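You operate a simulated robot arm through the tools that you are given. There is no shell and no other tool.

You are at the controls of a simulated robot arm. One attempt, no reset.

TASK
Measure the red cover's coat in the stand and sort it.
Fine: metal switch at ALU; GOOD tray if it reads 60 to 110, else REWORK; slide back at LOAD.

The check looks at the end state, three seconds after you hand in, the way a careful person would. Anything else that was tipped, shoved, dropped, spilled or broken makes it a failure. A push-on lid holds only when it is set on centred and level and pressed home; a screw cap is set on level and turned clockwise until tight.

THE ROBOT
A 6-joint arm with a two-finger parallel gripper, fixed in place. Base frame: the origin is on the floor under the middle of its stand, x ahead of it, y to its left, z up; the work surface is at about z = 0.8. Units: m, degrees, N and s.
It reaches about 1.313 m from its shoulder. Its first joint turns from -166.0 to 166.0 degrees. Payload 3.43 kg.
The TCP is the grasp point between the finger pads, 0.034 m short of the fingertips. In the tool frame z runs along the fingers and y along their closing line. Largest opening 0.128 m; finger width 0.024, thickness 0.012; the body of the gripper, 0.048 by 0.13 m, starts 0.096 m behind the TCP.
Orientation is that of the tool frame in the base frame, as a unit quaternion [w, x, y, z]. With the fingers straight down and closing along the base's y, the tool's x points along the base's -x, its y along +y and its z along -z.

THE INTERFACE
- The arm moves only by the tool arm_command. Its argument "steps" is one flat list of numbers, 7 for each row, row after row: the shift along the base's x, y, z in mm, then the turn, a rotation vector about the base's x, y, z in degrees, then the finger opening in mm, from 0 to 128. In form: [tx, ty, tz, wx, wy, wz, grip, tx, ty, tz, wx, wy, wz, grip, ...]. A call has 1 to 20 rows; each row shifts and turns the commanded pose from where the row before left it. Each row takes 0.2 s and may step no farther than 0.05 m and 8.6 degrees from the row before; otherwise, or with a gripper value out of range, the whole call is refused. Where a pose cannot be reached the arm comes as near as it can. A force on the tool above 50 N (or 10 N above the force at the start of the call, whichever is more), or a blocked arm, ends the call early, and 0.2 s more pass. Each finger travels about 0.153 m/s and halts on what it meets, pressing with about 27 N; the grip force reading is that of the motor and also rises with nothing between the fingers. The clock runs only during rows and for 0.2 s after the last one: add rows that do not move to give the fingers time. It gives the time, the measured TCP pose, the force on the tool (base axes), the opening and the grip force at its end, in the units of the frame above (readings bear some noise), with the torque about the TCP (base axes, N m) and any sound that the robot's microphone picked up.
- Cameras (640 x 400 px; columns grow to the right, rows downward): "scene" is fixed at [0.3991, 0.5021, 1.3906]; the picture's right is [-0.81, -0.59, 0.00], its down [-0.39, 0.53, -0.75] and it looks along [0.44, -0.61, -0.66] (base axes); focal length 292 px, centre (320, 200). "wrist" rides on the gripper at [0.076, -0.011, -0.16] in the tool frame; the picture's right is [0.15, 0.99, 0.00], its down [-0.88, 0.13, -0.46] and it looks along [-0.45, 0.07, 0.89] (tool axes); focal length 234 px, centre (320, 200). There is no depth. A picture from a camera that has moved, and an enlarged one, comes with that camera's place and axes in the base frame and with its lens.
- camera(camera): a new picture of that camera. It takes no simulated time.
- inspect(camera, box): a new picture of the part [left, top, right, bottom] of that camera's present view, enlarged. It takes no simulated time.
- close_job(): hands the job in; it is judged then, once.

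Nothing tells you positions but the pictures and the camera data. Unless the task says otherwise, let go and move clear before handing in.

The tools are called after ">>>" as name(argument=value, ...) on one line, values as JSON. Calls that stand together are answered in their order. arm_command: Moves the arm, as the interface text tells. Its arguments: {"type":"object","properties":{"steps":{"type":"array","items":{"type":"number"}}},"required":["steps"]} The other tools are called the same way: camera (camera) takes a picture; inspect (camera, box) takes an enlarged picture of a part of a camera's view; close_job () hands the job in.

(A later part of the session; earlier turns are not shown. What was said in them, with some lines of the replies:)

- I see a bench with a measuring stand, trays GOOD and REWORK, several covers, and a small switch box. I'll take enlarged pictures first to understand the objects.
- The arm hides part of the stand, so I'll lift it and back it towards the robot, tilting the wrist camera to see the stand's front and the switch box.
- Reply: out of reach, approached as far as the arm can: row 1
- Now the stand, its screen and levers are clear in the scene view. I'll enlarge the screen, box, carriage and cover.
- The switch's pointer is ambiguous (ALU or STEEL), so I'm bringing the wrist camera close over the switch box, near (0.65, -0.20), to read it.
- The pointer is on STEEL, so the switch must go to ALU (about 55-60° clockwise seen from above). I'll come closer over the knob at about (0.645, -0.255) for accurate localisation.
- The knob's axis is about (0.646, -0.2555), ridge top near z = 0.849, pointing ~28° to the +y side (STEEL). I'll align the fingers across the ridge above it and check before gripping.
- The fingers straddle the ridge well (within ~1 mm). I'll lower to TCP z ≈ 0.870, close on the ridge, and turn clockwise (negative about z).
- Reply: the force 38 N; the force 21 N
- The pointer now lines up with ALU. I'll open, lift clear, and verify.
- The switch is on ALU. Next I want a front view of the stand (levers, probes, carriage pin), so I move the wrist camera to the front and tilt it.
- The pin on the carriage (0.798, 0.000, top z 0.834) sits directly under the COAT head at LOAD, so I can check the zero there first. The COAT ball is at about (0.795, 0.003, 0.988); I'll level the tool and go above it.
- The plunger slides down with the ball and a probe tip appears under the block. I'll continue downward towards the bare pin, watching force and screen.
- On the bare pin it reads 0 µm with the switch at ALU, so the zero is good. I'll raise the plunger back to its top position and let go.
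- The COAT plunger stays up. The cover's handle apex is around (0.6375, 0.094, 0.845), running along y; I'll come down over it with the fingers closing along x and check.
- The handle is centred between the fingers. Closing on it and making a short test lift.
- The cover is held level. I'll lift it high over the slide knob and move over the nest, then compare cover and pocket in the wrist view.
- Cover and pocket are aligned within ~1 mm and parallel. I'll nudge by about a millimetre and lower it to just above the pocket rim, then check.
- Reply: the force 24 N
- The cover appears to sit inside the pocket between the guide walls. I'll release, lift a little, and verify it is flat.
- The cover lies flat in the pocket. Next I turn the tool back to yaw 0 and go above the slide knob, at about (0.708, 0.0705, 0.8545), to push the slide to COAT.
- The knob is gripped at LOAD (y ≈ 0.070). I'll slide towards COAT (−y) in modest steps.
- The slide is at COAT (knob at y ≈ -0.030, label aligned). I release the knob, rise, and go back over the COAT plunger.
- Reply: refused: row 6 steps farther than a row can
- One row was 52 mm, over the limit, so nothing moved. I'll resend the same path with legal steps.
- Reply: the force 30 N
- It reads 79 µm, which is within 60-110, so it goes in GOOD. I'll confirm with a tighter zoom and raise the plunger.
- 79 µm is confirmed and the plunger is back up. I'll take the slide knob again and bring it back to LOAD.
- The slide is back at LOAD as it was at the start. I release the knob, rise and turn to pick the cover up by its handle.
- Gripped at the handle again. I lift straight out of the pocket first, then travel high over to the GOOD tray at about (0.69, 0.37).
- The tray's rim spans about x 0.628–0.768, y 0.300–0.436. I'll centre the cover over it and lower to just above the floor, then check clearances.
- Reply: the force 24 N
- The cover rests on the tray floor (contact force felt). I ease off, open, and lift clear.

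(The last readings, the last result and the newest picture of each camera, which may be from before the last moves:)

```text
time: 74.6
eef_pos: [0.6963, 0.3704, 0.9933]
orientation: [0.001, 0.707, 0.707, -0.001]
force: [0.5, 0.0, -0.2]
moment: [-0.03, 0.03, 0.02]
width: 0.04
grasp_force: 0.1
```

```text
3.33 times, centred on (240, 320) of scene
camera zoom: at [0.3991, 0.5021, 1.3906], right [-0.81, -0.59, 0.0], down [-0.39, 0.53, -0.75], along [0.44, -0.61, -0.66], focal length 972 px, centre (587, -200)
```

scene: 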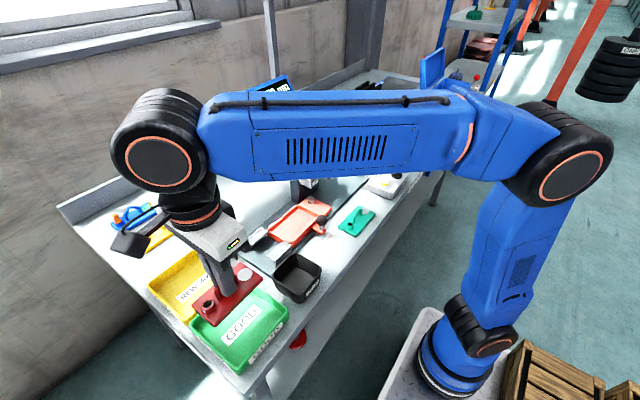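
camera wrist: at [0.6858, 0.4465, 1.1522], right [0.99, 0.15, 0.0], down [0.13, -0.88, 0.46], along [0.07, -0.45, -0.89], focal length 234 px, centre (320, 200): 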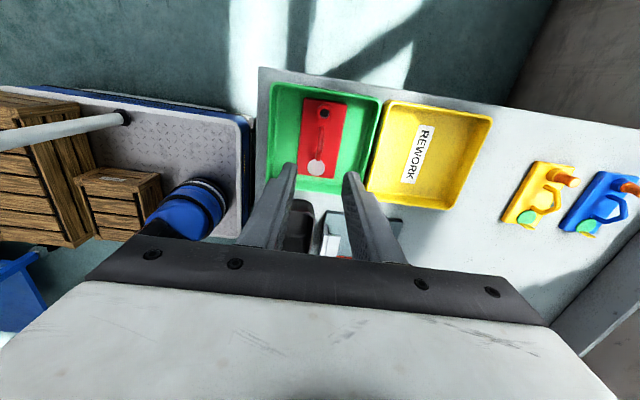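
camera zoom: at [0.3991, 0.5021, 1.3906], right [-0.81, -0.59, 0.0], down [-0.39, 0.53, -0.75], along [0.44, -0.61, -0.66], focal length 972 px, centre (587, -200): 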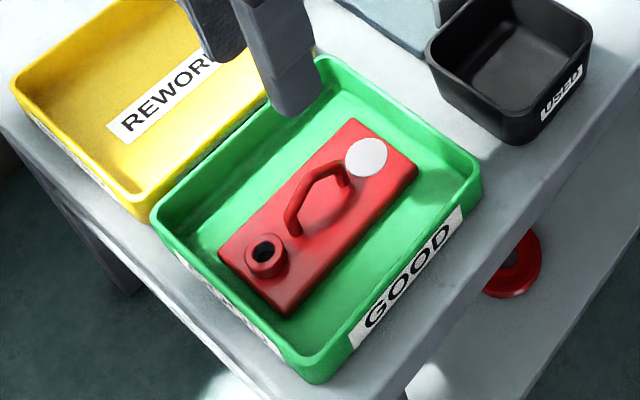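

The cover lies flat in the GOOD tray. I move the arm clear and make a last check of switch, slide and stand.

>>> arm_command(steps=[-10, -20, 40, 0, 0, 0, 60, -15, -30, 30, 0, 0, 0, 60, -20, -38, 10, 0, 0, 0, 60, -20, -38, 10, 0, 0, 0, 60, -20, -38, 5, 0, 0, 0, 60, -20, -38, 5, 0, 0, 0, 60, -20, -38, 0, 0, 0, 0, 60, -10, -30, 0, 0, 0, 0, 60, 0, 0, 0, 0, 0, 0, 60])

>>> camera(camera="scene")

>>> inspect(camera="scene", box=[225, 65, 425, 265])

>>> inspect(camera="scene", box=[350, 140, 430, 210])

>>> camera(camera="wrist")

```text
time: 76.6
eef_pos: [0.5595, 0.0983, 1.0934]
orientation: [0.002, 0.707, 0.707, -0.001]
force: [1.2, -0.6, 0.0]
moment: [-0.01, -0.01, 0.02]
width: 0.0601
grasp_force: 0.0
```

```text
taken
```

scene: 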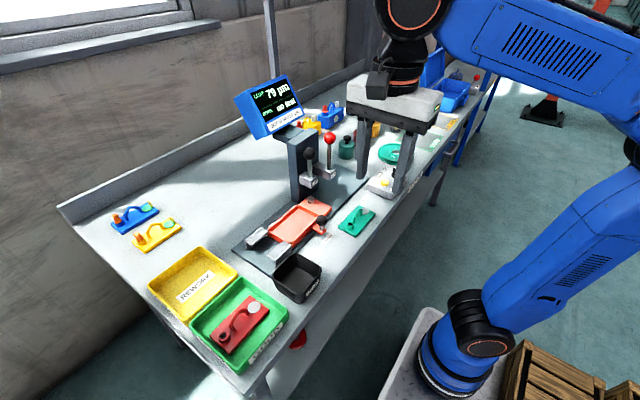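

```text
2.00 times, centred on (325, 165) of scene
camera zoom: at [0.3991, 0.5021, 1.3906], right [-0.81, -0.59, 0.0], down [-0.39, 0.53, -0.75], along [0.44, -0.61, -0.66], focal length 583 px, centre (310, 270)
```

zoom: 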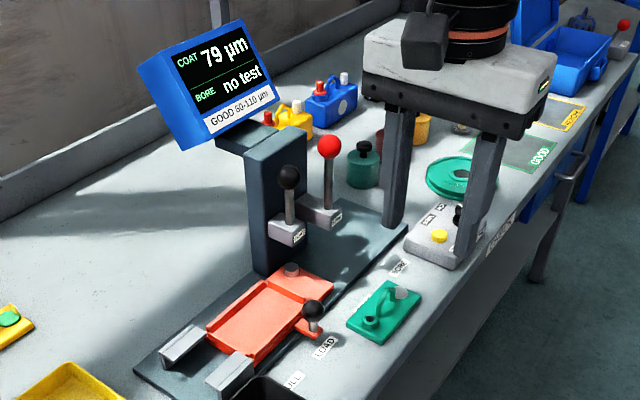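

```text
5.71 times, centred on (390, 175) of scene
camera zoom: at [0.3991, 0.5021, 1.3906], right [-0.81, -0.59, 0.0], down [-0.39, 0.53, -0.75], along [0.44, -0.61, -0.66], focal length 1667 px, centre (-80, 343)
```

zoom: 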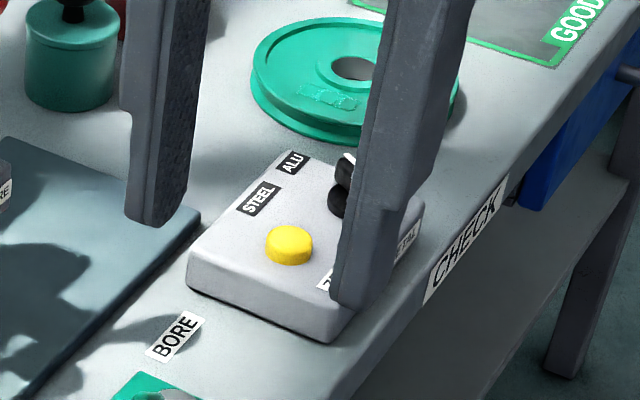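

```text
taken
camera wrist: at [0.5502, 0.1757, 1.2526], right [0.99, 0.15, 0.0], down [0.13, -0.88, 0.46], along [0.07, -0.45, -0.89], focal length 234 px, centre (320, 200)
```

wrist: 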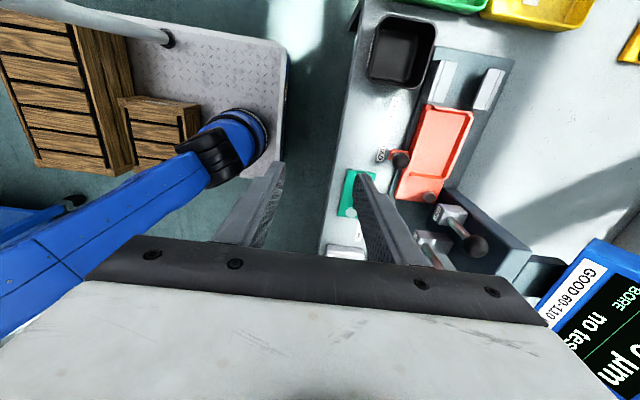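

The reading was 79 µm, so the red cover is in the GOOD tray. The slide is back at LOAD, the switch is on ALU, the plunger is up, and the arm is clear. Handing in.

>>> close_job()

```text
The job is handed in.
```

The red cover's coat read 79 µm in the stand, inside the 60–110 range, so I put it in the GOOD tray, where it lies flat.

- **Metal switch:** it was on STEEL at the start, so I turned it to ALU before measuring.
- **Zero check:** with the slide at LOAD, the COAT probe read 0 µm on the bare pin, so I did not press ZERO.
- **Slide and stand:** the slide is back at LOAD and the COAT plunger is up.
- **Arm:** it let go and moved clear before I handed in, and I saw nothing else on the bench moved or tipped.
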